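You operate a simulated robot arm through the tools that you are given. There is no shell and no other tool. Be economical: measure what you need, move in short steps, check, and stop when the job is done.

You run a simulated two-armed robot. Do the job below in one go: nothing can be reset, and whatever is moved stays where it is left.

JOB
Pump the balloon till it meets both posts, then clip its neck shut.
Fine: shut the valve and open the clip before pumping; leave the valve open.
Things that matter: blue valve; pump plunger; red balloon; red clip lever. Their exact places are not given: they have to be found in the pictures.

Only the result counts: the job must be done as asked and must still hold three seconds after the hand-in. Knocking over, shifting, dropping, spilling or breaking anything else fails it.

ROBOT AND FRAMES
Two 7-joint arms with fingered hands on one trunk, on a base that drives. Base frame: it is fixed to the floor where the robot stands at the start and does not move with it; the origin is under the middle of the robot, x ahead of it, y to its left, z up. Lengths are in m, angles in rad, forces in N, time in s.
The left shoulder is at the start at [0.075, 0.125, 1.142], the right one opposite. With the tool pointing down near the work surface each hand reaches from about 0.44 to 0.8 m from the robot's upright axis, wherever it stands, measured 20 degrees to its own side. Places, roughly: blue valve [0.7, 0, 0.8]; pump plunger [0.7, -0.1, 1]; red balloon [0.6, 0.1, 0.9]; red clip lever [0.5, 0.1, 0.8]. Payload 3.6 kg a hand.
Tool frame (each hand has its own): the origin (TCP) lies between the finger pads and is the grasp point; the fingertips stand 0.03 m ahead of it; z points along the fingers, y is the line along which they close. The gripper opens to 0.104 m. The gripper's body begins 0.035 m behind the TCP. The gripper is a hand of 4 fingers: y runs from the thumb to the fingers, the wrist lies at [-0.015, -0.104, -0.178] in the tool frame, and closing takes about 1.5 s.
Orientation is told as [roll, pitch, yaw] about the base's x, y, z axes, in that order, counted from this pose: with the fingers straight down and the wrist toward the robot, the tool's x, y and z point along [0, 1, 0], [1, 0, 0] and [0, 0, -1] of the base frame.

CONTROLS
- The arms move only by the tool drive_tool. It takes "left_commands", "right_commands" or both (then of equal length, played together; a hand with none holds still); each is a list of rows, each a list of 3 entries, a list of its own where there are three numbers: the shift along the base's x, y, z in units of 25 mm (1.0 is 25 mm), then the turn, a rotation vector about the base's x, y, z in units of 8 degrees (1.0 is 8 degrees), then the closure, from 0 (fully open) to 1 (shut). In form: [[[dx, dy, dz], [ax, ay, az], hand], ...]. A call has 1 to 12 rows; each row shifts and turns the commanded pose from where the row before left it. A call with a number of a shift or a turn outside -1 to 1 is refused whole. Rows are played at 5 a second. More than 0.05 m and 0.15 rad between two rows, or a gripper value outside its range, and nothing of the call is played. A pose out of reach is approached as far as the arm can. The call stops where the force on the tool passes 40 N (or 10 N more than at its start, if that is more) or the arm is blocked; 0.2 s more then pass. Each finger travels about 0.072 m/s and halts on what it meets, pressing with about 32 N; the grip force reading is that of the motor and also rises with nothing between the fingers. The clock runs only during rows and for 0.2 s after the last one: add rows that do not move to give the fingers time. It gives the time, the measured TCP pose, the force on the tool (base axes), the opening and the grip force at its end, in the units of the frame above (readings bear some noise), with the torque about the TCP (base axes, N m) and any sound that the robot's microphone picked up.
- Cameras (640 x 400 px; columns grow to the right, rows downward): "scene" is now at [0.1966, -0.0072, 1.2944]; the picture's right is [-0.00, -1.00, 0.00], its down [-0.48, 0.00, -0.88] and it looks along [0.88, -0.00, -0.48] (base axes); focal length 214 px, centre (320, 200). "left" rides on the left gripper at [-0.061, -0.092, -0.131] in its tool frame; the picture's right is [-0.81, -0.28, 0.52], its down [0.53, -0.71, 0.46] and it looks along [0.24, 0.64, 0.73] (tool axes); focal length 275 px, centre (320, 200). "right" rides on the right gripper at [0.061, -0.092, -0.13] in its tool frame; the picture's right is [-0.81, 0.27, -0.52], its down [-0.53, -0.71, 0.46] and it looks along [-0.24, 0.65, 0.72] (tool axes); focal length 275 px, centre (320, 200).
- capture(camera): a new picture of that camera. It takes no simulated time.
- lift_body(by): slides the trunk up (or, below 0, down) by that many m; the arms and the scene camera ride with it, the base frame stays. It gives what a move gives, with no picture.
- drive_base(legs): drives the robot by 1 to 6 legs, each [ahead, left, turn to the left] in m, m and rad, along the robot's own axes; the way and the turn of a leg run together, so that a leg with both is an arc; at most 1.5 m and 3.142 rad a leg. The arms and the cameras ride along, it lands a little off, and it stops where it bumps. It gives what a move gives.
- set_grasp(shape, hand): the hand has 4 fingers and takes this shape, open, in about a second: jaw (thumb against the fingers, like two jaws); tri (thumb and two fingers); tip (a fingertip pinch); poke (one finger out to press); point (the index stretched); flat (the hand flat); cup (the hand cupped); fist (a fist). The gripper value then closes the fingers along that shape, each until it touches; the sizes above hold for jaw. It gives what a move gives, with no picture.
- turn_head(pan, tilt): turns the head with the scene camera to pan (to the left, within 1.396 rad either way) and tilt (down, from -0.506 to 1.204), counted from straight ahead of the robot. It gives what a move gives.
- pixel_to_xyz(camera, pixels): for up to 12 pixels [column, row] of the newest picture of that camera ("zoom" is the newest enlarged one), the place [x, y, z] in the base frame of the surface seen there, good to about 0.003 m, but the place of the scene camera against the robot may be out by one fixed shift of up to 0.018 m in any direction. It takes no simulated time.
- inspect(camera, box): a new picture of the part [left, top, right, bottom] of that camera's present view, enlarged. It takes no simulated time.
- sign_off(): hands the job in; it is judged then, once.

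Go step by step. Measure first, check grasps and placings, and put right what went wrong. The budget is 80 turns and 62 pictures, counting those below and the enlarged ones. Unless the task says otherwise, let go and move clear before handing in, and close with one line.

The tools are called after "Emit:" as a command line: name --argument value ..., lists and objects as JSON in quotes. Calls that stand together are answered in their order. drive_tool: Moves the arms, as the interface text tells. Its arguments: {"type":"object","properties":{"left_commands":{"type":"array","items":{"type":"array"}},"right_commands":{"type":"array","items":{"type":"array"}}},"required":[]} The other tools are called the same way: lift_body (by) slides the trunk up or down; set_grasp (shape, hand) gives the hand a shape; drive_base (legs) drives the base; turn_head (pan, tilt) turns the head that bears the scene camera; capture (camera) takes a picture; pixel_to_xyz (camera, pixels) gives the place of the surface under pixels of a picture; inspect (camera, box) takes an enlarged picture of a part of a camera's view; sign_off () hands the job in.

At the start:

```text
t: 0.0
left_ee_pos: [0.4533, 0.232, 1.2148]
left_tcp_rot: [0.001, 0.0, 0.002]
left_wrist_force: [-0.3, -0.9, -1.4]
left_ft_torque: [-0.02, 0.0, 0.0]
left_opening: 0.1036
left_gripper_force: 0.1
left_shape: jaw
right_ee_pos: [0.4488, -0.1858, 1.1847]
right_tcp_rot: [0.0, -0.001, -0.002]
right_wrist_force: [0.3, -1.1, -0.3]
right_ft_torque: [0.0, 0.0, -0.01]
right_opening: 0.1036
right_gripper_force: 0.0
right_shape: jaw
trunk travel left (down, up): [-0.375, 0.161]
robot x, y, heading: [-0.0009, -0.0002, -0.0]
head pan, tilt: [-0.003, 0.504]
```

scene: 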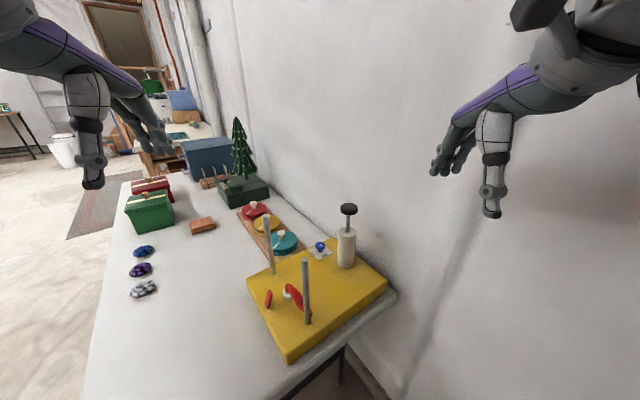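
right: 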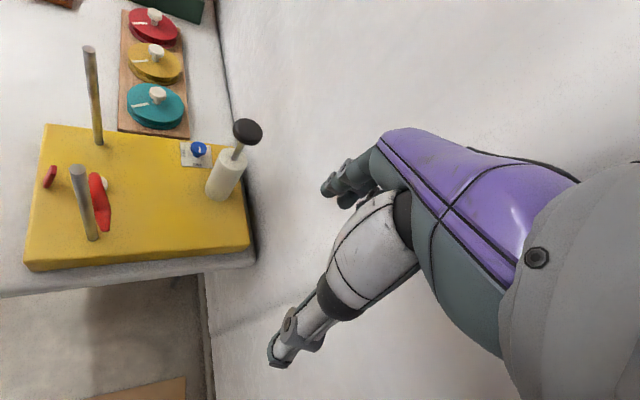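
left: 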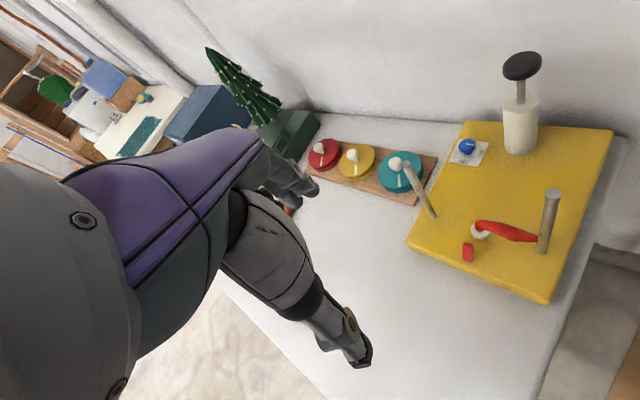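

The scene shows the yellow board with posts near (270,250) and (306,290), the valve near (320,247), the pump near (347,240) and the clip near (268,298). I'll zoom in on it.

Emit:
inspect --camera "scene" --box '[230, 190, 400, 370]'

Emit:
inspect --camera "left" --box '[390, 40, 630, 310]'

```text
2.22 times, centred on (315, 280) of scene
```

zoom: 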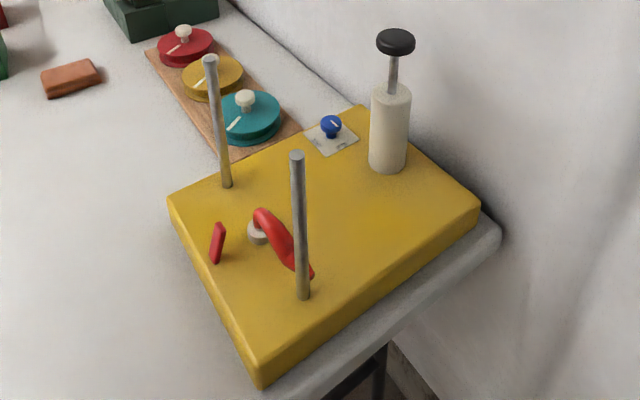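

```text
1.48 times, centred on (510, 175) of left
```

zoom: 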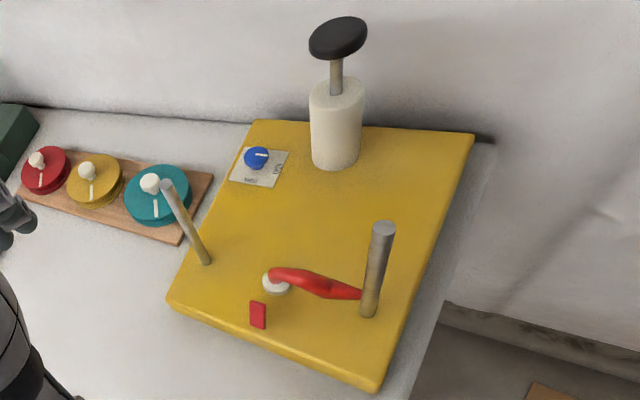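

The zoom shows the valve knob with a white mark and a label that may carry words. I'll measure the parts from the zoom, then look closer.

Emit:
inspect --camera "scene" --box '[300, 230, 340, 265]'

Emit:
inspect --camera "left" --box '[440, 130, 500, 168]'

Emit:
pixel_to_xyz --camera "scene" --pixels '[[320, 246], [349, 209], [346, 232], [345, 264], [268, 299], [266, 219], [306, 263], [287, 294], [300, 304], [250, 280], [285, 355], [385, 282]]'

Emit:
pixel_to_xyz --camera "left" --pixels '[[467, 146], [522, 66], [519, 110], [468, 252], [468, 245], [468, 260], [408, 165], [553, 194], [480, 228], [510, 232], [434, 216], [544, 252]]'

```text
11.43 times, centred on (320, 248) of scene
```

zoom: 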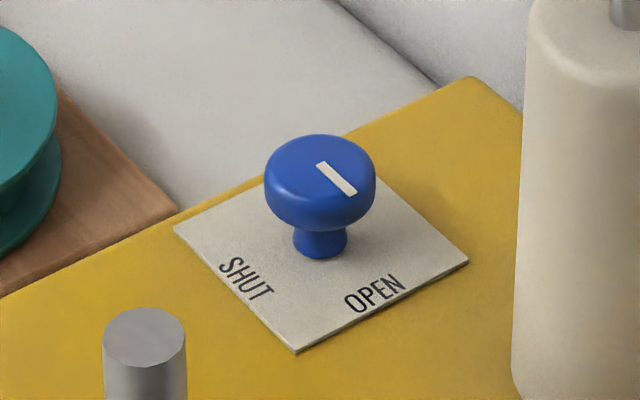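

```text
10.53 times, centred on (470, 149) of left
```

zoom: 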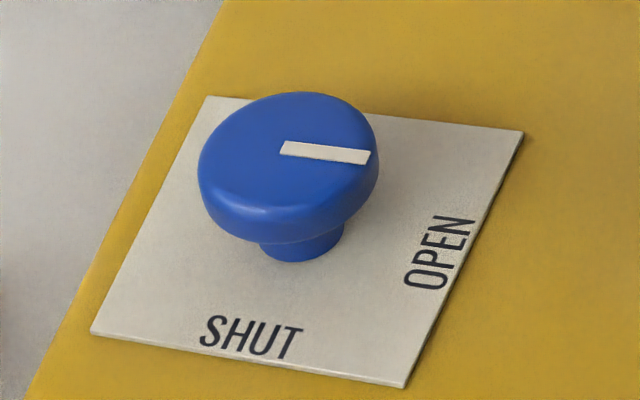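

```text
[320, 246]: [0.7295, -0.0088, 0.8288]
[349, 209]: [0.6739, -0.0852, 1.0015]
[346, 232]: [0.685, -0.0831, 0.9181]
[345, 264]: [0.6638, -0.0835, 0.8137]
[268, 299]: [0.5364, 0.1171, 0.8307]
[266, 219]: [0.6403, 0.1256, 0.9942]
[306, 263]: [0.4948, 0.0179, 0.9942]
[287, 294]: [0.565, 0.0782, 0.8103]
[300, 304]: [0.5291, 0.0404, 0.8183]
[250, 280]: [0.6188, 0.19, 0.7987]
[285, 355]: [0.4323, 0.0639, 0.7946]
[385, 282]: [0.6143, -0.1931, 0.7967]
```

```text
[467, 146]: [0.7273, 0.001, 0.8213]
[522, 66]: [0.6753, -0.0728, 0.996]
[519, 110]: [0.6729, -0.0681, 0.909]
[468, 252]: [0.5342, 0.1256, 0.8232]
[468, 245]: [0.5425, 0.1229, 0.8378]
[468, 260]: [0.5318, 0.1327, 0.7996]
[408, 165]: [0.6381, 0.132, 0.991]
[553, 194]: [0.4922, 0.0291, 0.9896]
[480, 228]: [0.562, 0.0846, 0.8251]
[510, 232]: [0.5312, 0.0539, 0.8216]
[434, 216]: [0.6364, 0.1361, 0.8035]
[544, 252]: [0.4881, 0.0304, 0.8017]
```

The white mark points at OPEN, so shutting the valve takes about 90° clockwise. Now I'll look at the clip and the balloon.

Emit:
inspect --camera "left" --box '[440, 200, 560, 275]'

Emit:
inspect --camera "scene" --box '[250, 270, 330, 330]'

Emit:
inspect --camera "right" --box '[20, 140, 140, 215]'

```text
5.33 times, centred on (500, 238) of left
```

zoom: 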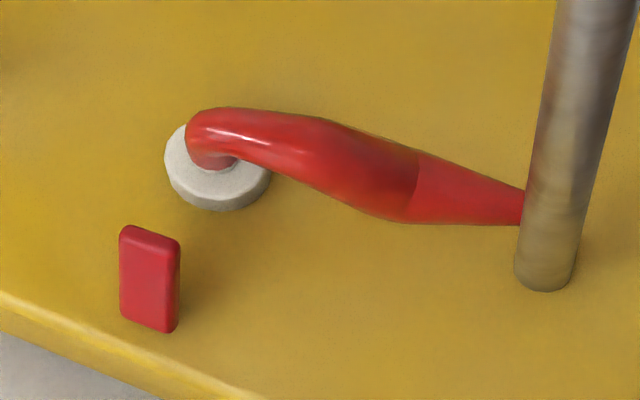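

```text
6.67 times, centred on (290, 300) of scene
```

zoom: 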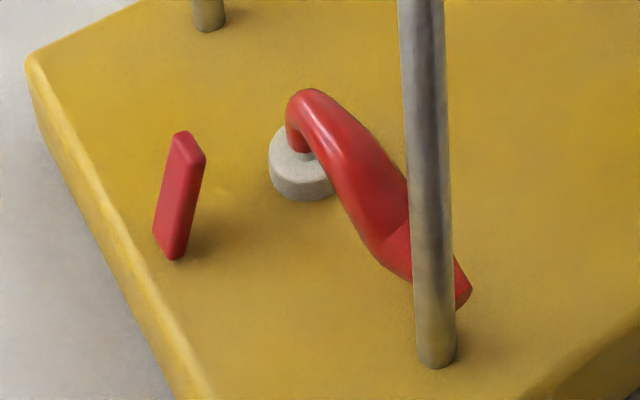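

```text
5.33 times, centred on (80, 178) of right
```

zoom: 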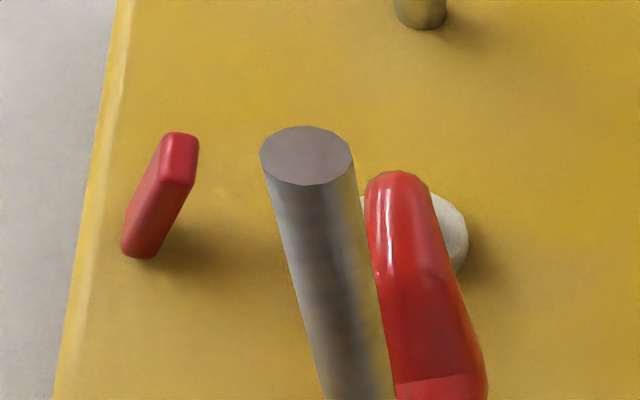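

The lever is a slab about 4 cm tall that leans slightly, and I need its exact lean. I'll measure points on it in the enlarged view.

Emit:
pixel_to_xyz --camera "zoom" --pixels '[[180, 137], [185, 160], [170, 170], [150, 200], [132, 240], [145, 252], [165, 225], [182, 190], [190, 150], [450, 215], [305, 155], [400, 185]]'

Emit:
inspect --camera "left" --box '[450, 230, 490, 270]'

```text
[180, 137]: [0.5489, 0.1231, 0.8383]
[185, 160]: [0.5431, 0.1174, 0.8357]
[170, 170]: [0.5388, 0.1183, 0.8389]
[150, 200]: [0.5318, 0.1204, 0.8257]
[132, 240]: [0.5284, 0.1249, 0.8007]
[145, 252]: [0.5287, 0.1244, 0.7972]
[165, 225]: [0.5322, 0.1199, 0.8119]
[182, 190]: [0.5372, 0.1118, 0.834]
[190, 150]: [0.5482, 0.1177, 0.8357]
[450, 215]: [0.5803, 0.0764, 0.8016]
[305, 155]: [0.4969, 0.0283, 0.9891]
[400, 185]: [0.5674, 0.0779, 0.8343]
```

```text
10.00 times, centred on (470, 250) of left
```

zoom: 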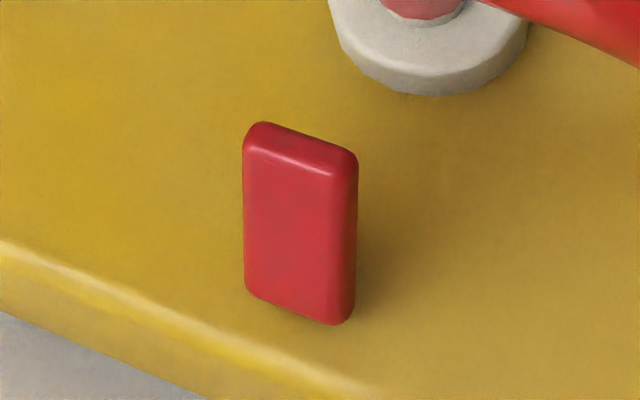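

The lever leans about 18° toward the neck ring, which suggests it is shut, with its base near (0.531,0.128). I'll bring the left hand above it, turned so the fingers straddle it along the ring direction.

Emit:
drive_tool --left_commands '[[[0.307, -0.383, -0.65], [0, 0, -0.575], 0.3], [[0.307, -0.383, -0.65], [0, 0, -0.575], 0.5], [[0.307, -0.383, -0.65], [0, 0, -0.575], 0.55], [[0.307, -0.383, -0.65], [0, 0, -0.575], 0.55], [[0.307, -0.383, -0.65], [0, 0, -0.575], 0.55], [[0.307, -0.383, -0.65], [0, 0, -0.575], 0.55], [[0.307, -0.383, -0.65], [0, 0, -0.575], 0.55], [[0.307, -0.383, -0.65], [0, 0, -0.575], 0.55], [[0.307, -0.383, -0.65], [0, 0, -0.575], 0.55], [[0.307, -0.383, -0.65], [0, 0, -0.575], 0.55], [[0.307, -0.383, -0.65], [0, 0, -0.575], 0.55], [[0.307, -0.383, -0.65], [0, 0, -0.575], 0.55]]'

Emit:
capture --camera "left"

Emit:
capture --camera "scene"

```text
t: 2.6
left_ee_pos: [0.5328, 0.1378, 1.0537]
left_tcp_rot: [-0.004, -0.001, -0.799]
left_wrist_force: [0.0, 0.2, -0.5]
left_ft_torque: [-0.02, 0.03, 0.04]
left_opening: 0.0473
left_gripper_force: 0.1
left_shape: jaw
left hand out of reach, approached as far as the arm can: row 11, 12
right_ee_pos: [0.4469, -0.1863, 1.1842]
right_tcp_rot: [0.001, -0.001, 0.0]
right_wrist_force: [0.1, 0.1, 0.2]
right_ft_torque: [0.02, -0.03, 0.02]
right_opening: 0.1037
right_gripper_force: 0.0
right_shape: jaw
trunk travel left (down, up): [-0.375, 0.161]
robot x, y, heading: [0.0016, 0.0011, -0.001]
head pan, tilt: [-0.003, 0.504]
```

```text
50 pictures are left
```

left: 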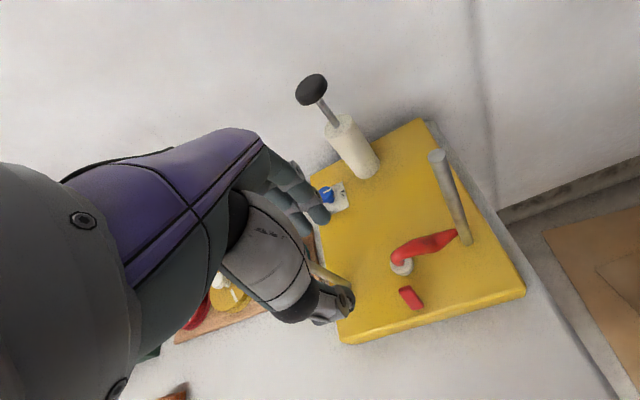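

```text
49 pictures are left
```

scene: 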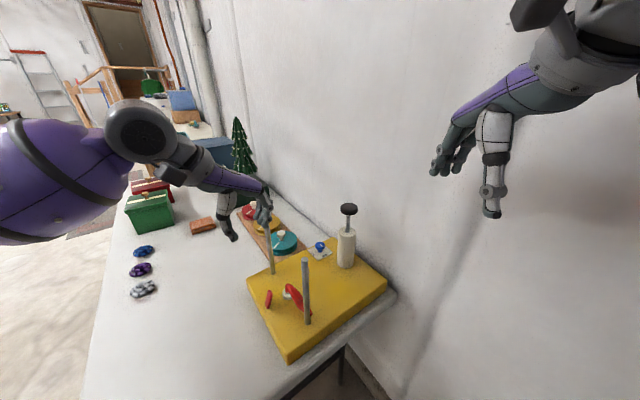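

The arm's limit came at about -46° yaw. I'll ease the yaw back slightly and descend toward the lever, checking reach on the way.

Emit:
drive_tool --left_commands '[[[0, 0, 0], [0, 0, 0.7], 0.55], [[0, 0, 0], [0, 0, 0.4], 0.55], [[0.1, -0.2, -0.5], [0, 0, 0], 0.55], [[0.1, -0.2, -1], [0, 0, 0], 0.55], [[0.1, -0.2, -1], [0, 0, 0], 0.55], [[0, 0, -1], [0, 0, 0], 0.55], [[0, 0, 0], [0, 0, 0], 0.55]]'

Emit:
capture --camera "left"

Emit:
inspect --camera "scene" --box '[190, 190, 370, 340]'

```text
t: 4.2
left_ee_pos: [0.5409, 0.122, 0.9666]
left_tcp_rot: [0.001, -0.001, -0.647]
left_wrist_force: [0.1, 0.5, -0.2]
left_ft_torque: [0.03, 0.02, 0.03]
left_opening: 0.047
left_gripper_force: 0.0
left_shape: jaw
right_ee_pos: [0.4468, -0.1851, 1.1841]
right_tcp_rot: [-0.001, 0.0, 0.001]
right_wrist_force: [-0.3, -0.2, 0.5]
right_ft_torque: [-0.02, 0.01, -0.01]
right_opening: 0.1038
right_gripper_force: 0.0
right_shape: jaw
trunk travel left (down, up): [-0.375, 0.161]
robot x, y, heading: [0.0011, -0.0003, -0.002]
head pan, tilt: [-0.003, 0.504]
```

```text
48 pictures are left
```

left: 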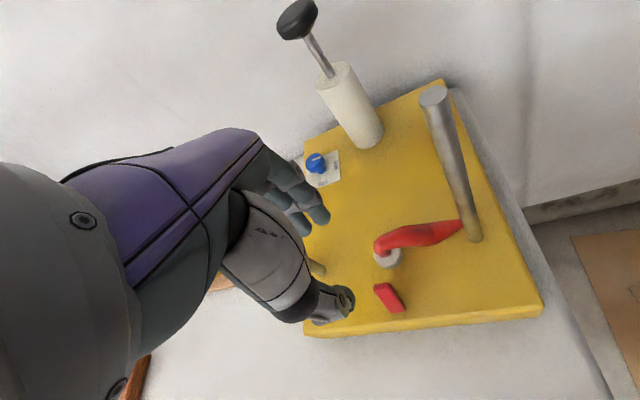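

```text
2.67 times, centred on (280, 265) of scene
```

zoom: 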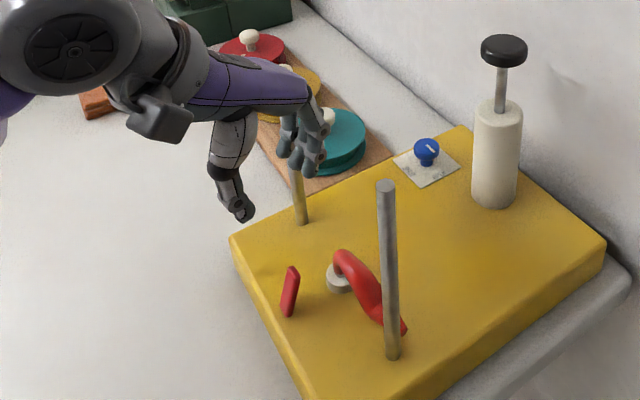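

The fingers straddle the lever's line and clear post A. I'll descend further and turn toward the lever's normal.

Emit:
drive_tool --left_commands '[[[0, 0, -0.9], [0, 0, -0.3], 0.55], [[0, 0, -0.9], [0, 0, -0.3], 0.55], [[0.1, -0.1, -0.9], [0, 0, -0.3], 0.55], [[0, 0, -0.5], [0, 0, -0.3], 0.55], [[0, 0, 0], [0, 0, 0], 0.55]]'

Emit:
capture --camera "left"

Emit:
inspect --camera "scene" --box '[220, 220, 340, 320]'

```text
t: 5.4
left_ee_pos: [0.542, 0.1182, 0.8854]
left_tcp_rot: [-0.002, 0.001, -0.815]
left_wrist_force: [-0.1, -0.1, 0.5]
left_ft_torque: [0.02, 0.01, 0.0]
left_opening: 0.0471
left_gripper_force: 0.0
left_shape: jaw
right_ee_pos: [0.4487, -0.1861, 1.1843]
right_tcp_rot: [0.0, 0.0, 0.0]
right_wrist_force: [0.0, 0.4, -0.4]
right_ft_torque: [0.03, -0.01, 0.01]
right_opening: 0.1036
right_gripper_force: 0.0
right_shape: jaw
trunk travel left (down, up): [-0.375, 0.161]
robot x, y, heading: [0.0026, -0.0024, -0.001]
head pan, tilt: [-0.003, 0.504]
```

```text
46 pictures are left
```

left: 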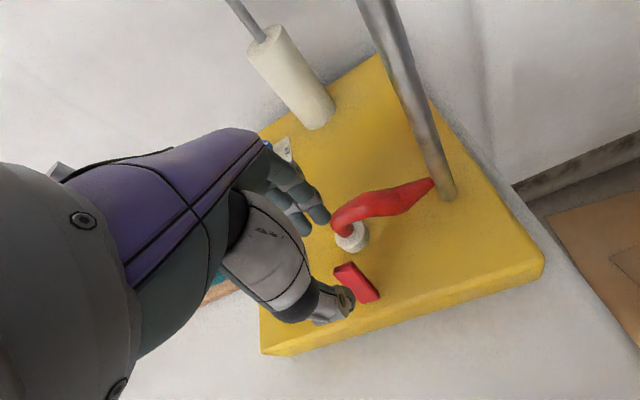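

```text
4.00 times, centred on (280, 270) of scene
```

zoom: 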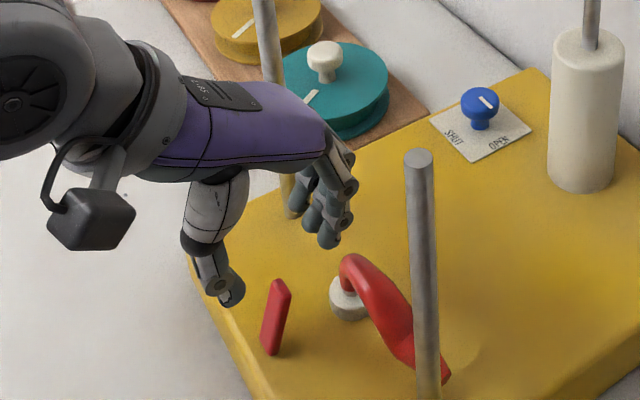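

Thumb tip is at zoom (230,290), fingertips at (330,240) and lever top at (283,285). I'll measure these three spots.

Emit:
pixel_to_xyz --camera "zoom" --pixels '[[228, 300], [232, 285], [330, 240], [312, 222], [297, 208], [283, 287], [272, 345], [275, 300]]'

```text
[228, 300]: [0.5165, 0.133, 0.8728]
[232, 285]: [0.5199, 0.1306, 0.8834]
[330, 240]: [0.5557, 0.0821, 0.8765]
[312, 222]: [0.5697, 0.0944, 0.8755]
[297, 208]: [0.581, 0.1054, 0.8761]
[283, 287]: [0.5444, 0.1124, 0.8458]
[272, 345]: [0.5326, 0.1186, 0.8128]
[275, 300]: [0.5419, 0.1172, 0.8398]
```

After the scene-camera correction, the nearest fingertip would come within about 16 mm of the balloon tube. I'll narrow the opening, shift slightly along the lever's width, then descend 3 cm.

Emit:
drive_tool --left_commands '[[[0.15, 0.25, 0], [0, 0, 0], 0.7], [[0.15, 0.25, 0], [0, 0, 0], 0.7], [[0, 0, 0], [0, 0, 0], 0.7], [[0, 0, -0.4], [0, 0, 0], 0.7], [[0, 0, -0.4], [0, 0, 0], 0.7], [[0, 0, -0.4], [0, 0, 0], 0.7]]'

Emit:
inspect --camera "scene" --box '[235, 250, 325, 325]'

Emit:
inspect --camera "left" --box '[240, 160, 440, 330]'

```text
t: 6.8
left_ee_pos: [0.5483, 0.1309, 0.855]
left_tcp_rot: [0.0, 0.001, -0.814]
left_wrist_force: [-0.2, 0.5, 0.7]
left_ft_torque: [-0.01, 0.0, -0.02]
left_opening: 0.0313
left_gripper_force: 0.1
left_shape: jaw
right_ee_pos: [0.4488, -0.1851, 1.1848]
right_tcp_rot: [-0.002, -0.001, 0.0]
right_wrist_force: [-0.8, 0.6, 0.1]
right_ft_torque: [-0.02, 0.05, 0.01]
right_opening: 0.104
right_gripper_force: 0.2
right_shape: jaw
trunk travel left (down, up): [-0.375, 0.161]
robot x, y, heading: [0.0023, -0.0012, -0.005]
head pan, tilt: [-0.003, 0.504]
```

```text
5.33 times, centred on (280, 288) of scene
```

zoom: 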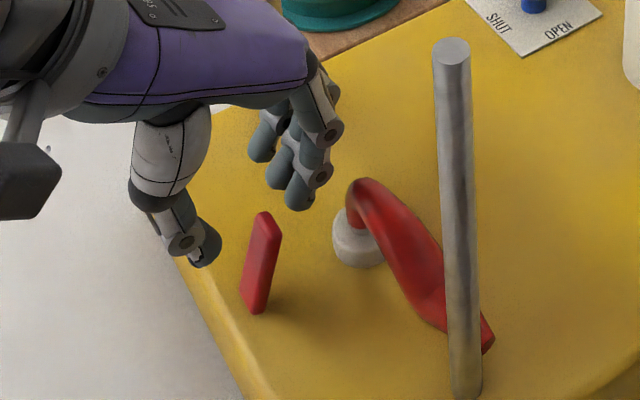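

```text
2.35 times, centred on (340, 245) of left
```

zoom: 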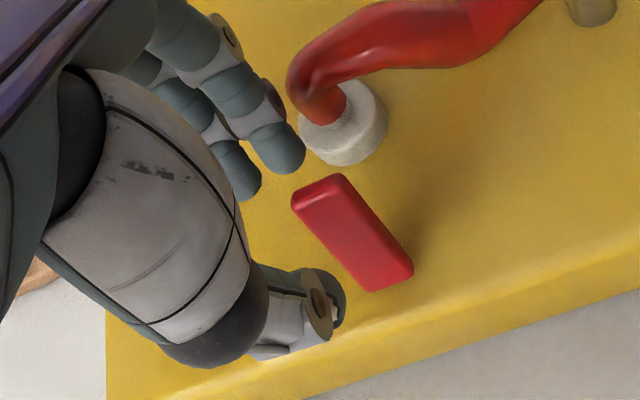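

I need the exact relative geometry, so I'll measure fingertips, thumb tip and lever top in this left zoom.

Emit:
pixel_to_xyz --camera "zoom" --pixels '[[278, 160], [240, 190], [325, 300], [310, 195], [345, 180], [305, 215], [335, 185], [370, 280], [405, 265], [345, 130], [320, 95], [370, 35]]'

```text
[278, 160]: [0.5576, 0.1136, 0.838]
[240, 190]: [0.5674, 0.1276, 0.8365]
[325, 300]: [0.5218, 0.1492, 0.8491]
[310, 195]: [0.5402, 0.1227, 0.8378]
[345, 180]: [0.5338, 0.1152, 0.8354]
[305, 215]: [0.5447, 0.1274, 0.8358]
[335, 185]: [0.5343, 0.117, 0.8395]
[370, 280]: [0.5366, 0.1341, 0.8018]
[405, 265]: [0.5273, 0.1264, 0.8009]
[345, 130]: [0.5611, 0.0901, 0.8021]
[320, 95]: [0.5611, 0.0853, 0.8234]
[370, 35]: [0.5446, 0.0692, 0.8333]
```

The index fingertip at (0.558,0.114) covers only part of the lever. I'll shift back 8 mm along its width, lower 6 mm, then pull outward about 2 cm.

Emit:
drive_tool --left_commands '[[[-0.26, -0.18, 0], [0, 0, 0], 0.7], [[0, 0, -0.24], [0, 0, 0], 0.7], [[-0.11, 0.16, 0], [0, 0, 0], 0.7], [[-0.11, 0.16, 0], [0, 0, 0], 0.7], [[-0.11, 0.16, 0], [0, 0, 0], 0.7], [[-0.11, 0.16, 0], [0, 0, 0], 0.7]]'

Emit:
inspect --camera "scene" --box '[235, 250, 325, 325]'

Emit:
inspect --camera "left" --box '[240, 160, 440, 330]'

```text
t: 8.2
left_ee_pos: [0.5311, 0.1428, 0.8507]
left_tcp_rot: [-0.001, 0.0, -0.815]
left_wrist_force: [0.3, -0.7, 1.1]
left_ft_torque: [-0.03, -0.03, 0.0]
left_opening: 0.032
left_gripper_force: 0.1
left_shape: jaw
right_ee_pos: [0.4472, -0.1847, 1.1843]
right_tcp_rot: [0.0, -0.001, 0.001]
right_wrist_force: [0.7, -0.3, 0.0]
right_ft_torque: [-0.01, 0.0, 0.01]
right_opening: 0.1037
right_gripper_force: 0.0
right_shape: jaw
trunk travel left (down, up): [-0.375, 0.161]
robot x, y, heading: [-0.0002, -0.0029, 0.001]
head pan, tilt: [-0.003, 0.504]
```

```text
5.33 times, centred on (280, 288) of scene
```

zoom: 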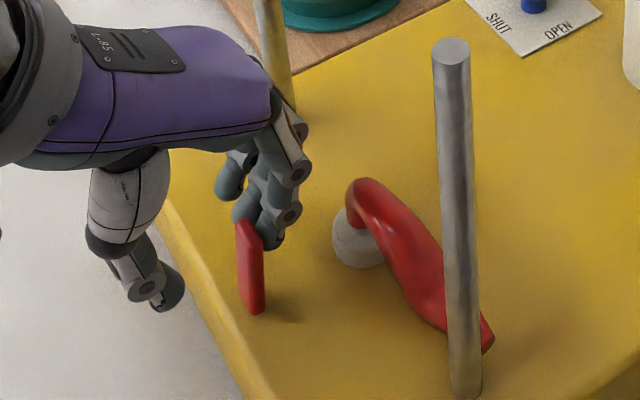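

```text
2.35 times, centred on (340, 245) of left
```

zoom: 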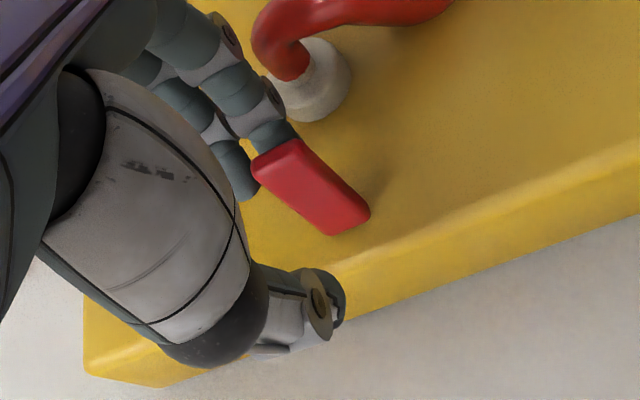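

The lever is moving outward easily, so it had been shut. I'll keep pulling.

Emit:
drive_tool --left_commands '[[[-0.11, 0.16, 0], [0, 0, 0], 0.7], [[-0.11, 0.16, 0], [0, 0, 0], 0.7], [[-0.11, 0.16, 0], [0, 0, 0], 0.7]]'

Emit:
inspect --camera "scene" --box '[235, 250, 325, 325]'

```text
t: 9.0
left_ee_pos: [0.5235, 0.1567, 0.8505]
left_tcp_rot: [-0.001, 0.001, -0.816]
left_wrist_force: [0.9, -0.2, 0.6]
left_ft_torque: [-0.01, 0.0, 0.02]
left_opening: 0.0315
left_gripper_force: 0.0
left_shape: jaw
right_ee_pos: [0.4486, -0.1859, 1.1844]
right_tcp_rot: [0.0, 0.001, 0.0]
right_wrist_force: [-0.1, 0.0, -0.4]
right_ft_torque: [0.02, 0.0, -0.01]
right_opening: 0.1038
right_gripper_force: 0.0
right_shape: jaw
trunk travel left (down, up): [-0.375, 0.161]
robot x, y, heading: [-0.0001, 0.0008, -0.001]
head pan, tilt: [-0.003, 0.504]
```

```text
5.33 times, centred on (280, 288) of scene
```

zoom: 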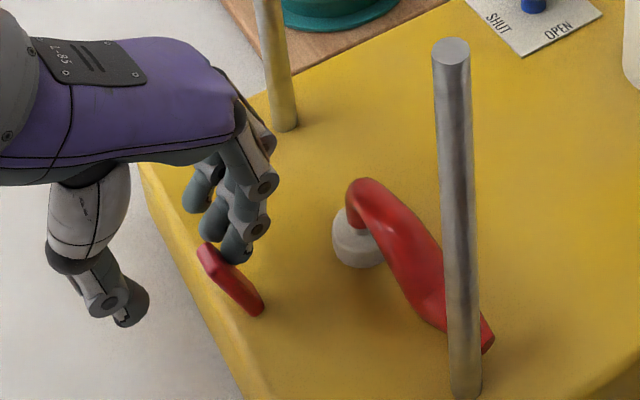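

It now leans about 45° outward with no resistance. I'll go on to its stop, following the arc downward.

Emit:
drive_tool --left_commands '[[[-0.11, 0.16, -0.1], [0, 0, 0], 0.7], [[-0.11, 0.16, -0.15], [0, 0, 0], 0.7], [[-0.08, 0.12, -0.2], [0, 0, 0], 0.7]]'

Emit:
inspect --camera "scene" --box '[235, 250, 325, 325]'

```text
t: 9.8
left_ee_pos: [0.5178, 0.1649, 0.8415]
left_tcp_rot: [0.002, -0.008, -0.816]
left_wrist_force: [4.6, -7.9, 14.4]
left_ft_torque: [-0.61, -0.43, 0.01]
left_opening: 0.0379
left_gripper_force: 0.2
left_shape: jaw
right_ee_pos: [0.4478, -0.1871, 1.1856]
right_tcp_rot: [0.001, -0.003, -0.001]
right_wrist_force: [0.0, -0.4, -0.2]
right_ft_torque: [0.0, -0.01, 0.02]
right_opening: 0.1038
right_gripper_force: 0.0
right_shape: jaw
trunk travel left (down, up): [-0.375, 0.161]
robot x, y, heading: [0.0022, 0.0015, 0.001]
head pan, tilt: [-0.003, 0.504]
```

```text
5.33 times, centred on (280, 288) of scene
```

zoom: 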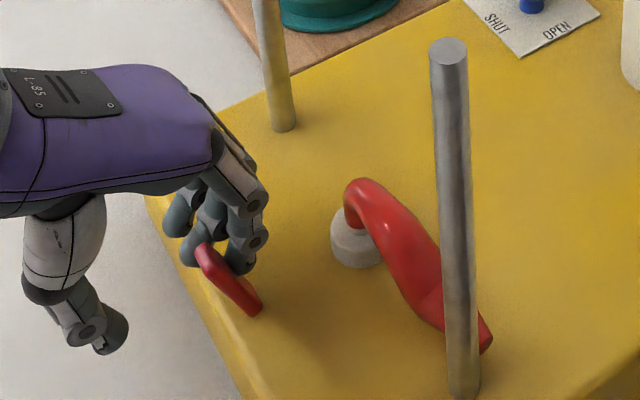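

The lever met its stop, about 45° outward with a 17 N reading, so the clip is open. I'll ease off inward, lift clear, and raise the trunk so the forearm can pass over the posts to the valve.

Emit:
drive_tool --left_commands '[[[0.2, -0.25, 0.1], [0, 0, 0], 0.7], [[0.0, 0.0, 0.8], [0, 0, 0], 0.7], [[0, 0, 1], [0, 0, 0], 0.7], [[0, 0, 1], [0, 0, 0], 0.7]]'

Emit:
lift_body --by 0.15

Emit:
capture --camera "scene"

```text
t: 10.8
left_ee_pos: [0.521, 0.1591, 0.9086]
left_tcp_rot: [-0.001, 0.004, -0.811]
left_wrist_force: [0.7, 1.1, 0.2]
left_ft_torque: [-0.01, -0.02, 0.02]
left_opening: 0.0317
left_gripper_force: 0.0
left_shape: jaw
right_ee_pos: [0.4474, -0.1853, 1.1837]
right_tcp_rot: [0.0, -0.002, 0.0]
right_wrist_force: [-0.3, 0.3, 0.6]
right_ft_torque: [0.0, -0.02, -0.03]
right_opening: 0.1037
right_gripper_force: 0.2
right_shape: jaw
trunk travel left (down, up): [-0.375, 0.161]
robot x, y, heading: [-0.005, 0.0012, -0.001]
head pan, tilt: [-0.003, 0.504]
```

```text
t: 12.6
left_ee_pos: [0.5121, 0.1598, 1.2409]
left_tcp_rot: [0.264, -0.241, -0.842]
left_wrist_force: [0.7, -0.7, 0.4]
left_ft_torque: [-0.02, -0.02, -0.02]
left_opening: 0.0317
left_gripper_force: 0.1
left_shape: jaw
right_ee_pos: [0.4479, -0.1845, 1.3344]
right_tcp_rot: [0.0, 0.002, 0.0]
right_wrist_force: [0.3, -0.1, -0.2]
right_ft_torque: [-0.03, 0.03, -0.01]
right_opening: 0.1036
right_gripper_force: 0.2
right_shape: jaw
trunk travel left (down, up): [-0.525, 0.011]
robot x, y, heading: [0.0011, 0.0041, -0.0]
head pan, tilt: [-0.003, 0.504]
```

```text
38 pictures are left
```

scene: 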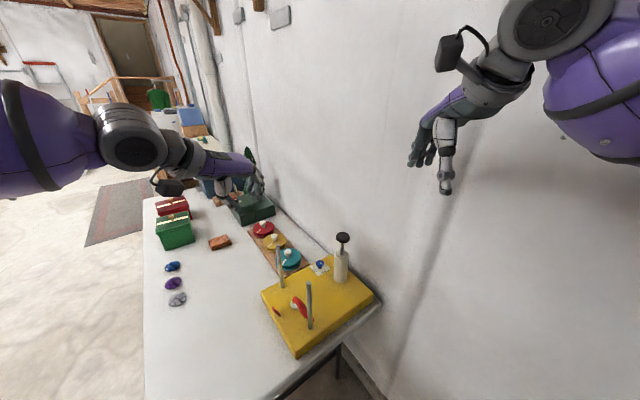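

The lift tilted the left hand oddly, to roll 0.26, pitch -0.24 and z 1.24. I'll send a null row to see where its commanded pose stands.

Emit:
drive_tool --left_commands '[[[0, 0, 0], [0, 0, 0.01], 0.7], [[0, 0, 0], [0, 0, 0], 0.7]]'

```text
t: 13.2
left_ee_pos: [0.511, 0.1615, 1.2436]
left_tcp_rot: [0.266, -0.241, -0.84]
left_wrist_force: [0.2, -0.6, -0.5]
left_ft_torque: [0.01, 0.02, 0.05]
left_opening: 0.0315
left_gripper_force: 0.0
left_shape: jaw
right_ee_pos: [0.4487, -0.1853, 1.3337]
right_tcp_rot: [0.0, -0.001, -0.001]
right_wrist_force: [-0.3, 0.2, 0.5]
right_ft_torque: [0.01, 0.01, -0.01]
right_opening: 0.1034
right_gripper_force: 0.1
right_shape: jaw
trunk travel left (down, up): [-0.525, 0.011]
robot x, y, heading: [-0.0067, 0.001, -0.0]
head pan, tilt: [-0.003, 0.504]
```

Commands start from the measured pose. I'll level the hand, bring it to yaw 0 and move above the valve.

Emit:
drive_tool --left_commands '[[[0.72, -0.533, -0.4], [0, 0, 1], 0.5], [[0.72, -0.533, -0.4], [0, 0, 1], 0.45], [[0.72, -0.533, -0.4], [0, 0, 1], 0.45], [[0.72, -0.533, -0.4], [0, 0, 1], 0.45], [[0.72, -0.533, -0.4], [0, 0, 1], 0.45], [[0.72, -0.533, -0.4], [0, 0, 1], 0.45], [[0.72, -0.533, -0.4], [0, 0.87, 0], 0.45], [[0.72, -0.533, -0.4], [0, 0.87, 0], 0.45], [[0.72, -0.533, -0.4], [-0.95, 0, 0], 0.45], [[0.72, -0.533, -0.4], [-0.95, 0, 0], 0.45], [[0.72, -0.533, -0.4], [0, 0, 0], 0.45], [[0.72, -0.533, -0.4], [0, 0, 0], 0.45]]'

Emit:
capture --camera "scene"

Emit:
capture --camera "left"

```text
t: 15.8
left_ee_pos: [0.6986, 0.0198, 1.1364]
left_tcp_rot: [-0.003, 0.001, -0.002]
left_wrist_force: [-0.3, 0.8, 0.3]
left_ft_torque: [-0.01, -0.01, 0.01]
left_opening: 0.057
left_gripper_force: 0.1
left_shape: jaw
left hand out of reach, approached as far as the arm can: row 11, 12
right_ee_pos: [0.4468, -0.1838, 1.3352]
right_tcp_rot: [-0.002, 0.0, 0.001]
right_wrist_force: [0.2, -0.1, 0.7]
right_ft_torque: [-0.05, 0.01, 0.0]
right_opening: 0.1037
right_gripper_force: 0.0
right_shape: jaw
trunk travel left (down, up): [-0.525, 0.011]
robot x, y, heading: [-0.0004, 0.0028, -0.002]
head pan, tilt: [-0.003, 0.504]
```

```text
37 pictures are left
```

scene: 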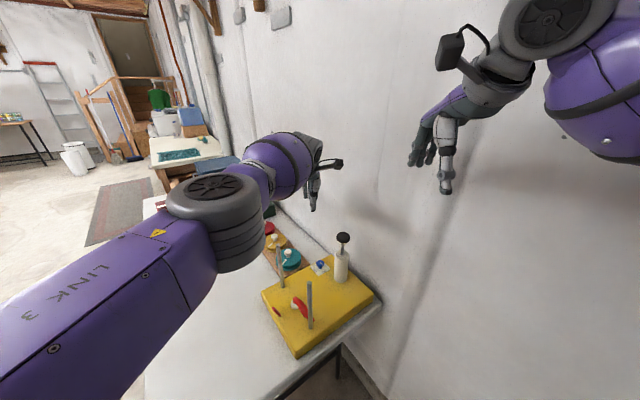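

```text
36 pictures are left
```

left: 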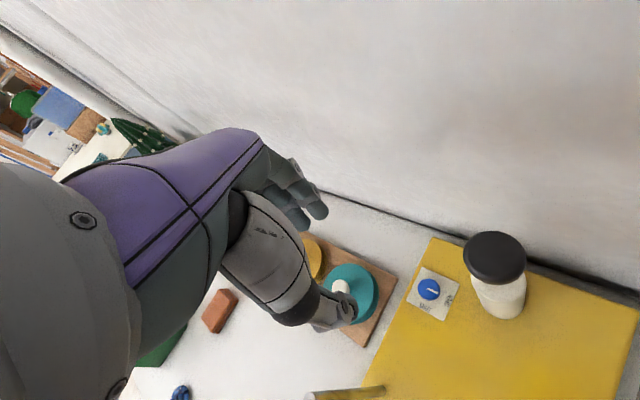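

The reach ended at x≈0.70. I'll measure the table edge near the robot to see whether I can drive a bit closer.

Emit:
pixel_to_xyz --camera "scene" --pixels '[[290, 392], [320, 358], [380, 300], [200, 395], [160, 395], [420, 395], [377, 297], [355, 380]]'

Emit:
pixel_to_xyz --camera "left" --pixels '[[430, 289], [495, 250], [418, 306], [600, 290], [560, 200], [420, 210], [422, 292], [437, 292]]'

Emit:
turn_head --pan 0.2 --tilt 1.1

Emit:
capture --camera "scene"

```text
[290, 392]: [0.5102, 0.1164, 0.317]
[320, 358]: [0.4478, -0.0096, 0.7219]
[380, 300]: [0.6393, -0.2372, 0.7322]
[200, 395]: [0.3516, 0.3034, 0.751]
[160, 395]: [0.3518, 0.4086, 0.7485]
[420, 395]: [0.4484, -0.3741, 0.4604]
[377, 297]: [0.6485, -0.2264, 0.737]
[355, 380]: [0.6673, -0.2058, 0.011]
```

```text
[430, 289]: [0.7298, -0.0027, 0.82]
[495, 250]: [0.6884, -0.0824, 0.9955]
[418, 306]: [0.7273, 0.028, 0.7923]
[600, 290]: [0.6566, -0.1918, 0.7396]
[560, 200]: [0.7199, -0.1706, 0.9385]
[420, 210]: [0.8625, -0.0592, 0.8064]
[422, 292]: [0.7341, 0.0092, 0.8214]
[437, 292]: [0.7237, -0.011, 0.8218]
```

```text
t: 16.8
left_ee_pos: [0.6995, 0.019, 1.1372]
left_tcp_rot: [-0.002, 0.002, -0.004]
left_wrist_force: [1.1, -0.4, 0.3]
left_ft_torque: [0.01, -0.01, 0.03]
left_opening: 0.0567
left_gripper_force: 0.1
left_shape: jaw
right_ee_pos: [0.4477, -0.1863, 1.3346]
right_tcp_rot: [-0.001, -0.001, 0.001]
right_wrist_force: [0.3, -1.1, 0.6]
right_ft_torque: [0.01, 0.04, 0.03]
right_opening: 0.1037
right_gripper_force: 0.1
right_shape: jaw
trunk travel left (down, up): [-0.525, 0.011]
robot x, y, heading: [-0.0, -0.002, 0.002]
head pan, tilt: [0.201, 1.1]
```

```text
35 pictures are left
```

scene: 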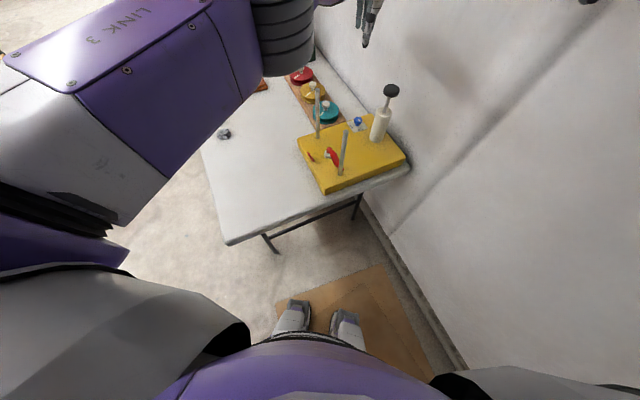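

The table corner is at (225,242) and the feet are around (295,305). I'll measure that gap.

Emit:
pixel_to_xyz --camera "scene" --pixels '[[228, 242], [320, 203], [297, 302], [340, 315], [260, 340], [350, 345], [220, 340]]'

```text
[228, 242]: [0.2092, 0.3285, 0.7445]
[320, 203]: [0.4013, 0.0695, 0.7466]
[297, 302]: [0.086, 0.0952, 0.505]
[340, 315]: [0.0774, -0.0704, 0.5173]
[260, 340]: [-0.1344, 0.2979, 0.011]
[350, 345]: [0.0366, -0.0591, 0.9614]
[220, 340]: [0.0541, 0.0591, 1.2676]
```

There's about 0.25 m of clearance to the table. I'll pull the hand back a little, then drive ahead 0.08 m.

Emit:
drive_tool --left_commands '[[[-0.9, -0.2, 0], [0, 0, 0], 0.45], [[-0.9, -0.2, 0], [0, 0, 0], 0.45], [[-0.5, -0.2, 0], [0, 0, 0], 0.45]]'

Emit:
drive_base --legs '[[0.08, 0, 0]]'

Emit:
turn_head --pan 0.0 --tilt 0.75

```text
t: 17.6
left_ee_pos: [0.6435, 0.0034, 1.1357]
left_tcp_rot: [-0.002, 0.002, -0.004]
left_wrist_force: [1.1, -0.6, -0.2]
left_ft_torque: [0.0, 0.01, 0.0]
left_opening: 0.0567
left_gripper_force: 0.1
left_shape: jaw
right_ee_pos: [0.4474, -0.1853, 1.3328]
right_tcp_rot: [-0.001, -0.001, 0.002]
right_wrist_force: [-0.3, 0.1, 0.6]
right_ft_torque: [0.01, 0.01, -0.01]
right_opening: 0.1038
right_gripper_force: 0.0
right_shape: jaw
trunk travel left (down, up): [-0.525, 0.011]
robot x, y, heading: [-0.0005, -0.0019, 0.003]
head pan, tilt: [0.201, 1.1]
```

```text
t: 18.6
left_ee_pos: [0.7261, 0.0036, 1.1372]
left_tcp_rot: [0.0, 0.001, -0.005]
left_wrist_force: [-0.6, 1.4, 0.0]
left_ft_torque: [0.0, 0.02, 0.0]
left_opening: 0.0569
left_gripper_force: 0.0
left_shape: jaw
right_ee_pos: [0.5289, -0.1856, 1.3345]
right_tcp_rot: [0.001, -0.002, -0.002]
right_wrist_force: [-0.2, -0.2, -1.0]
right_ft_torque: [-0.01, 0.01, 0.04]
right_opening: 0.1038
right_gripper_force: 0.1
right_shape: jaw
trunk travel left (down, up): [-0.525, 0.011]
robot x, y, heading: [0.0822, -0.0006, -0.002]
head pan, tilt: [0.201, 1.1]
```

```text
t: 19.4
left_ee_pos: [0.7251, 0.0033, 1.1377]
left_tcp_rot: [-0.003, 0.001, -0.007]
left_wrist_force: [0.6, -0.2, -0.1]
left_ft_torque: [0.03, 0.0, 0.0]
left_opening: 0.0572
left_gripper_force: 0.2
left_shape: jaw
right_ee_pos: [0.5283, -0.1857, 1.3354]
right_tcp_rot: [-0.001, -0.001, -0.002]
right_wrist_force: [0.0, 0.3, -0.2]
right_ft_torque: [0.0, 0.01, 0.02]
right_opening: 0.1035
right_gripper_force: 0.0
right_shape: jaw
trunk travel left (down, up): [-0.525, 0.011]
robot x, y, heading: [0.082, 0.001, 0.003]
head pan, tilt: [0.0, 0.75]
```

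Now above the valve. I'll yaw about -20° to keep away from the pump and descend to z≈0.92.

Emit:
drive_tool --left_commands '[[[0.1, 0, 0], [0, 0, -0.9], 0.45], [[0, 0, 0], [0, 0, -0.9], 0.45], [[0, 0, -0.9], [0, 0, -0.7], 0.45], [[0, 0, -0.9], [0, 0, 0], 0.45], [[0, 0, -0.9], [0, 0, 0], 0.45], [[0, 0, -0.9], [0, 0, 0], 0.45], [[0, 0, -0.9], [0, 0, 0], 0.45], [[0, 0, -0.9], [0, 0, 0], 0.45], [[0, 0, -0.9], [0, 0, 0], 0.45], [[0, 0, -0.9], [0, 0, 0], 0.45], [[0, 0, -0.5], [0, 0, 0], 0.45]]'

Emit:
capture --camera "scene"

Emit:
capture --camera "left"

```text
t: 21.9
left_ee_pos: [0.7291, 0.0021, 0.9426]
left_tcp_rot: [-0.001, 0.0, -0.354]
left_wrist_force: [-0.5, -0.6, -0.8]
left_ft_torque: [0.0, 0.0, -0.02]
left_opening: 0.0567
left_gripper_force: 0.0
left_shape: jaw
right_ee_pos: [0.5305, -0.1856, 1.3339]
right_tcp_rot: [0.0, -0.002, 0.0]
right_wrist_force: [0.3, -0.3, 0.8]
right_ft_torque: [-0.03, 0.01, -0.04]
right_opening: 0.1037
right_gripper_force: 0.1
right_shape: jaw
trunk travel left (down, up): [-0.525, 0.011]
robot x, y, heading: [0.0828, -0.0004, -0.003]
head pan, tilt: [0.0, 0.75]
```

```text
34 pictures are left
```

scene: 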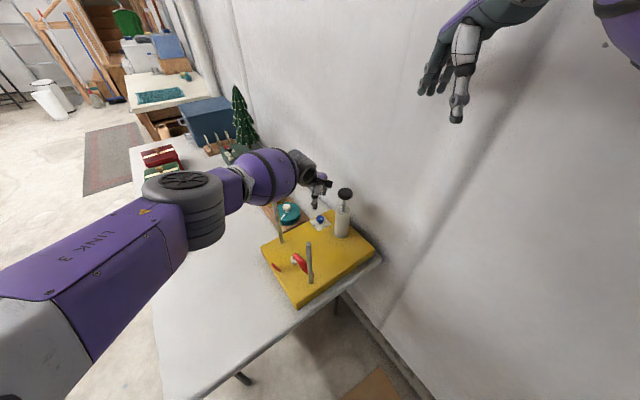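

```text
33 pictures are left
```

left: 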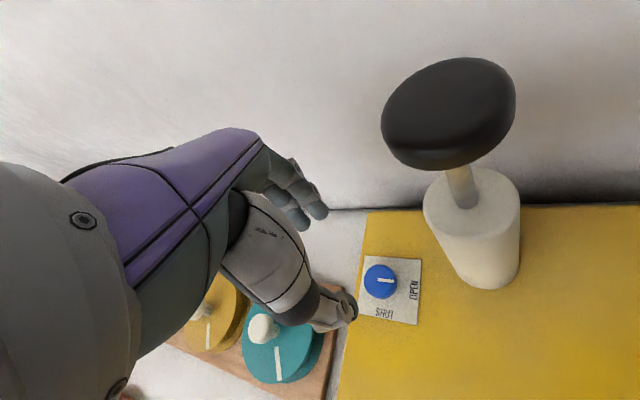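

The arm clears the posts, so I'll refine the valve position from this close left view.

Emit:
pixel_to_xyz --camera "left" --pixels '[[380, 280], [366, 280], [397, 283], [380, 266], [380, 297], [345, 305], [300, 215], [318, 210], [450, 110], [412, 262]]'

```text
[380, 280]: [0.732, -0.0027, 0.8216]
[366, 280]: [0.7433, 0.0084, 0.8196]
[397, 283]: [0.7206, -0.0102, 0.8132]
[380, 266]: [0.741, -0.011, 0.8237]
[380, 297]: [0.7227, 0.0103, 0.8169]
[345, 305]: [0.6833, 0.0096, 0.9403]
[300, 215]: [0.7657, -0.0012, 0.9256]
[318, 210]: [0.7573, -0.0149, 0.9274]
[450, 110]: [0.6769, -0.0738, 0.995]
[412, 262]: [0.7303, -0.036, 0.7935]
```

The knob centre is (0.732,-0.001) with its top at z 0.822. I'll descend to TCP z≈0.836 and close on it.

Emit:
drive_tool --left_commands '[[[0.12, -0.12, -0.9], [0, 0, 0], 0.45], [[0, 0, -0.9], [0, 0, 0], 0.45], [[0, 0, -0.9], [0, 0, 0], 0.45], [[0, 0, -0.9], [0, 0, 0], 0.45], [[0, 0, -0.65], [0, 0, 0], 0.45], [[0, 0, 0], [0, 0, 0], 0.45]]'

Emit:
capture --camera "left"

```text
t: 23.2
left_ee_pos: [0.7219, 0.0022, 0.8826]
left_tcp_rot: [-0.002, -0.001, -0.355]
left_wrist_force: [-0.1, -0.2, 0.7]
left_ft_torque: [0.02, 0.0, 0.0]
left_opening: 0.0569
left_gripper_force: 0.0
left_shape: jaw
left hand out of reach, approached as far as the arm can: row 2, 3, 4, 5
right_ee_pos: [0.5292, -0.1863, 1.3342]
right_tcp_rot: [0.0, -0.001, -0.002]
right_wrist_force: [-0.8, 0.9, -0.8]
right_ft_torque: [-0.02, 0.01, -0.02]
right_opening: 0.1039
right_gripper_force: 0.1
right_shape: jaw
trunk travel left (down, up): [-0.525, 0.011]
robot x, y, heading: [0.0828, -0.0011, -0.007]
head pan, tilt: [0.0, 0.75]
```

```text
32 pictures are left
```

left: 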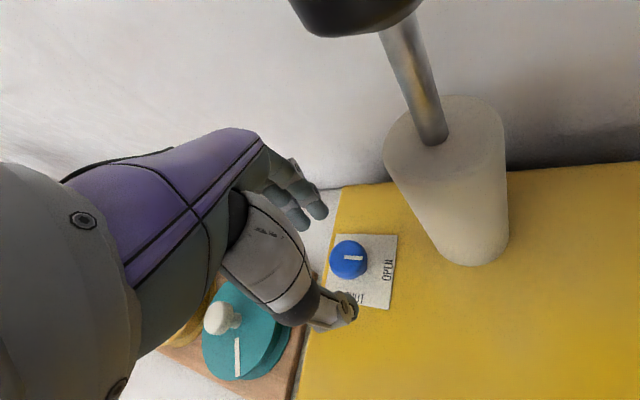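

Reach ran short because the trunk is too high. I'll raise the hand 3 cm and lower the trunk 7 cm.

Emit:
drive_tool --left_commands '[[[0.1, -0.05, 0.8], [0, 0, 0], 0.45], [[0.1, -0.05, 0.6], [0, 0, 0], 0.45]]'

Emit:
lift_body --by -0.07

```text
t: 23.9
left_ee_pos: [0.7275, -0.0005, 0.919]
left_tcp_rot: [0.0, 0.001, -0.354]
left_wrist_force: [-0.5, 0.0, -0.3]
left_ft_torque: [0.01, -0.02, 0.0]
left_opening: 0.0571
left_gripper_force: 0.1
left_shape: jaw
right_ee_pos: [0.5303, -0.1859, 1.3353]
right_tcp_rot: [-0.001, -0.001, -0.001]
right_wrist_force: [0.1, 0.0, 0.5]
right_ft_torque: [0.01, -0.02, 0.02]
right_opening: 0.1036
right_gripper_force: 0.0
right_shape: jaw
trunk travel left (down, up): [-0.525, 0.011]
robot x, y, heading: [0.0803, -0.0015, -0.0]
head pan, tilt: [0.0, 0.75]
```

```text
t: 24.9
left_ee_pos: [0.7159, 0.008, 0.8548]
left_tcp_rot: [-0.01, -0.013, -0.354]
left_wrist_force: [0.5, -0.4, 0.5]
left_ft_torque: [0.0, -0.02, -0.01]
left_opening: 0.0568
left_gripper_force: 0.0
left_shape: jaw
right_ee_pos: [0.5157, -0.1721, 1.2698]
right_tcp_rot: [-0.011, -0.008, 0.0]
right_wrist_force: [-0.3, 0.4, 0.0]
right_ft_torque: [-0.03, -0.03, -0.01]
right_opening: 0.1038
right_gripper_force: 0.0
right_shape: jaw
trunk travel left (down, up): [-0.455, 0.081]
robot x, y, heading: [0.0808, 0.0002, -0.003]
head pan, tilt: [0.0, 0.75]
```

I'll recentre on the knob, lower to z 0.836 and close.

Emit:
drive_tool --left_commands '[[[0.32, -0.18, 0.1], [0, 0, 0], 0.45], [[0.32, -0.18, 0], [0, 0, 0], 0.45], [[0, 0, -0.4], [0, 0, 0], 0.45], [[0, 0, -0.4], [0, 0, 0], 0.45], [[0, 0, 0], [0, 0, 0], 0.6], [[0, 0, 0], [0, 0, 0], 0.8], [[0, 0, 0], [0, 0, 0], 1], [[0, 0, 0], [0, 0, 0], 1]]'

Emit:
capture --camera "left"

```text
t: 26.7
left_ee_pos: [0.7313, -0.0023, 0.8387]
left_tcp_rot: [-0.01, -0.013, -0.355]
left_wrist_force: [-1.4, -0.2, -3.6]
left_ft_torque: [0.01, 0.02, 0.01]
left_opening: 0.0232
left_gripper_force: 32.0
left_shape: jaw
right_ee_pos: [0.5167, -0.1702, 1.271]
right_tcp_rot: [-0.012, -0.011, -0.001]
right_wrist_force: [0.0, -0.6, 0.9]
right_ft_torque: [0.04, 0.01, 0.0]
right_opening: 0.1037
right_gripper_force: 0.0
right_shape: jaw
trunk travel left (down, up): [-0.455, 0.081]
robot x, y, heading: [0.0844, 0.0004, -0.001]
head pan, tilt: [0.0, 0.75]
```

```text
31 pictures are left
```

left: 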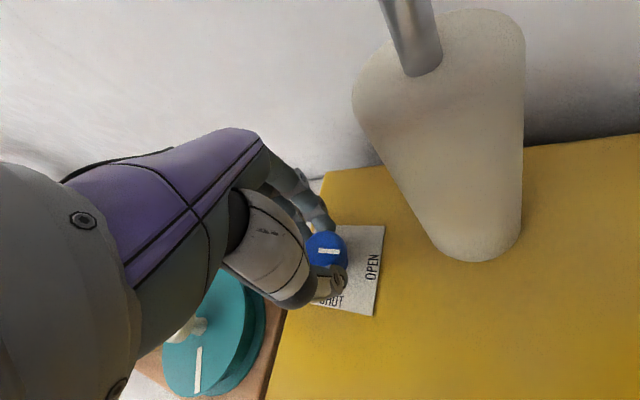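

The knob is gripped at a 23 mm opening and 32 N. I'll turn clockwise about 48°.

Emit:
drive_tool --left_commands '[[[0, 0, 0], [0, 0, -0.8], 1], [[0, 0, 0], [0, 0, -0.8], 1], [[0, 0, 0], [0, 0, -0.8], 1], [[0, 0, 0], [0, 0, -0.8], 1], [[0, 0, 0], [0, 0, -0.8], 1], [[0, 0, 0], [0, 0, -0.8], 1], [[0, 0, 0], [0, 0, -0.8], 1]]'

Emit:
capture --camera "left"

```text
t: 28.3
left_ee_pos: [0.7307, -0.0016, 0.8389]
left_tcp_rot: [-0.004, -0.014, -0.578]
left_wrist_force: [-4.4, 4.4, -3.0]
left_ft_torque: [0.09, 0.11, 0.01]
left_opening: 0.0234
left_gripper_force: 32.3
left_shape: jaw
left hand out of reach, approached as far as the arm can: row 3, 4, 5, 6, 7
right_ee_pos: [0.5163, -0.1708, 1.2706]
right_tcp_rot: [-0.01, -0.01, -0.001]
right_wrist_force: [-0.9, 0.6, -0.1]
right_ft_torque: [-0.01, 0.01, -0.01]
right_opening: 0.1039
right_gripper_force: 0.1
right_shape: jaw
trunk travel left (down, up): [-0.455, 0.081]
robot x, y, heading: [0.0819, -0.0014, 0.003]
head pan, tilt: [0.0, 0.75]
```

```text
30 pictures are left
```

left: 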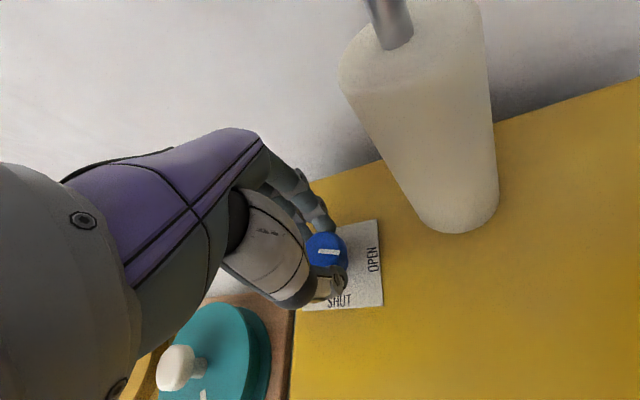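

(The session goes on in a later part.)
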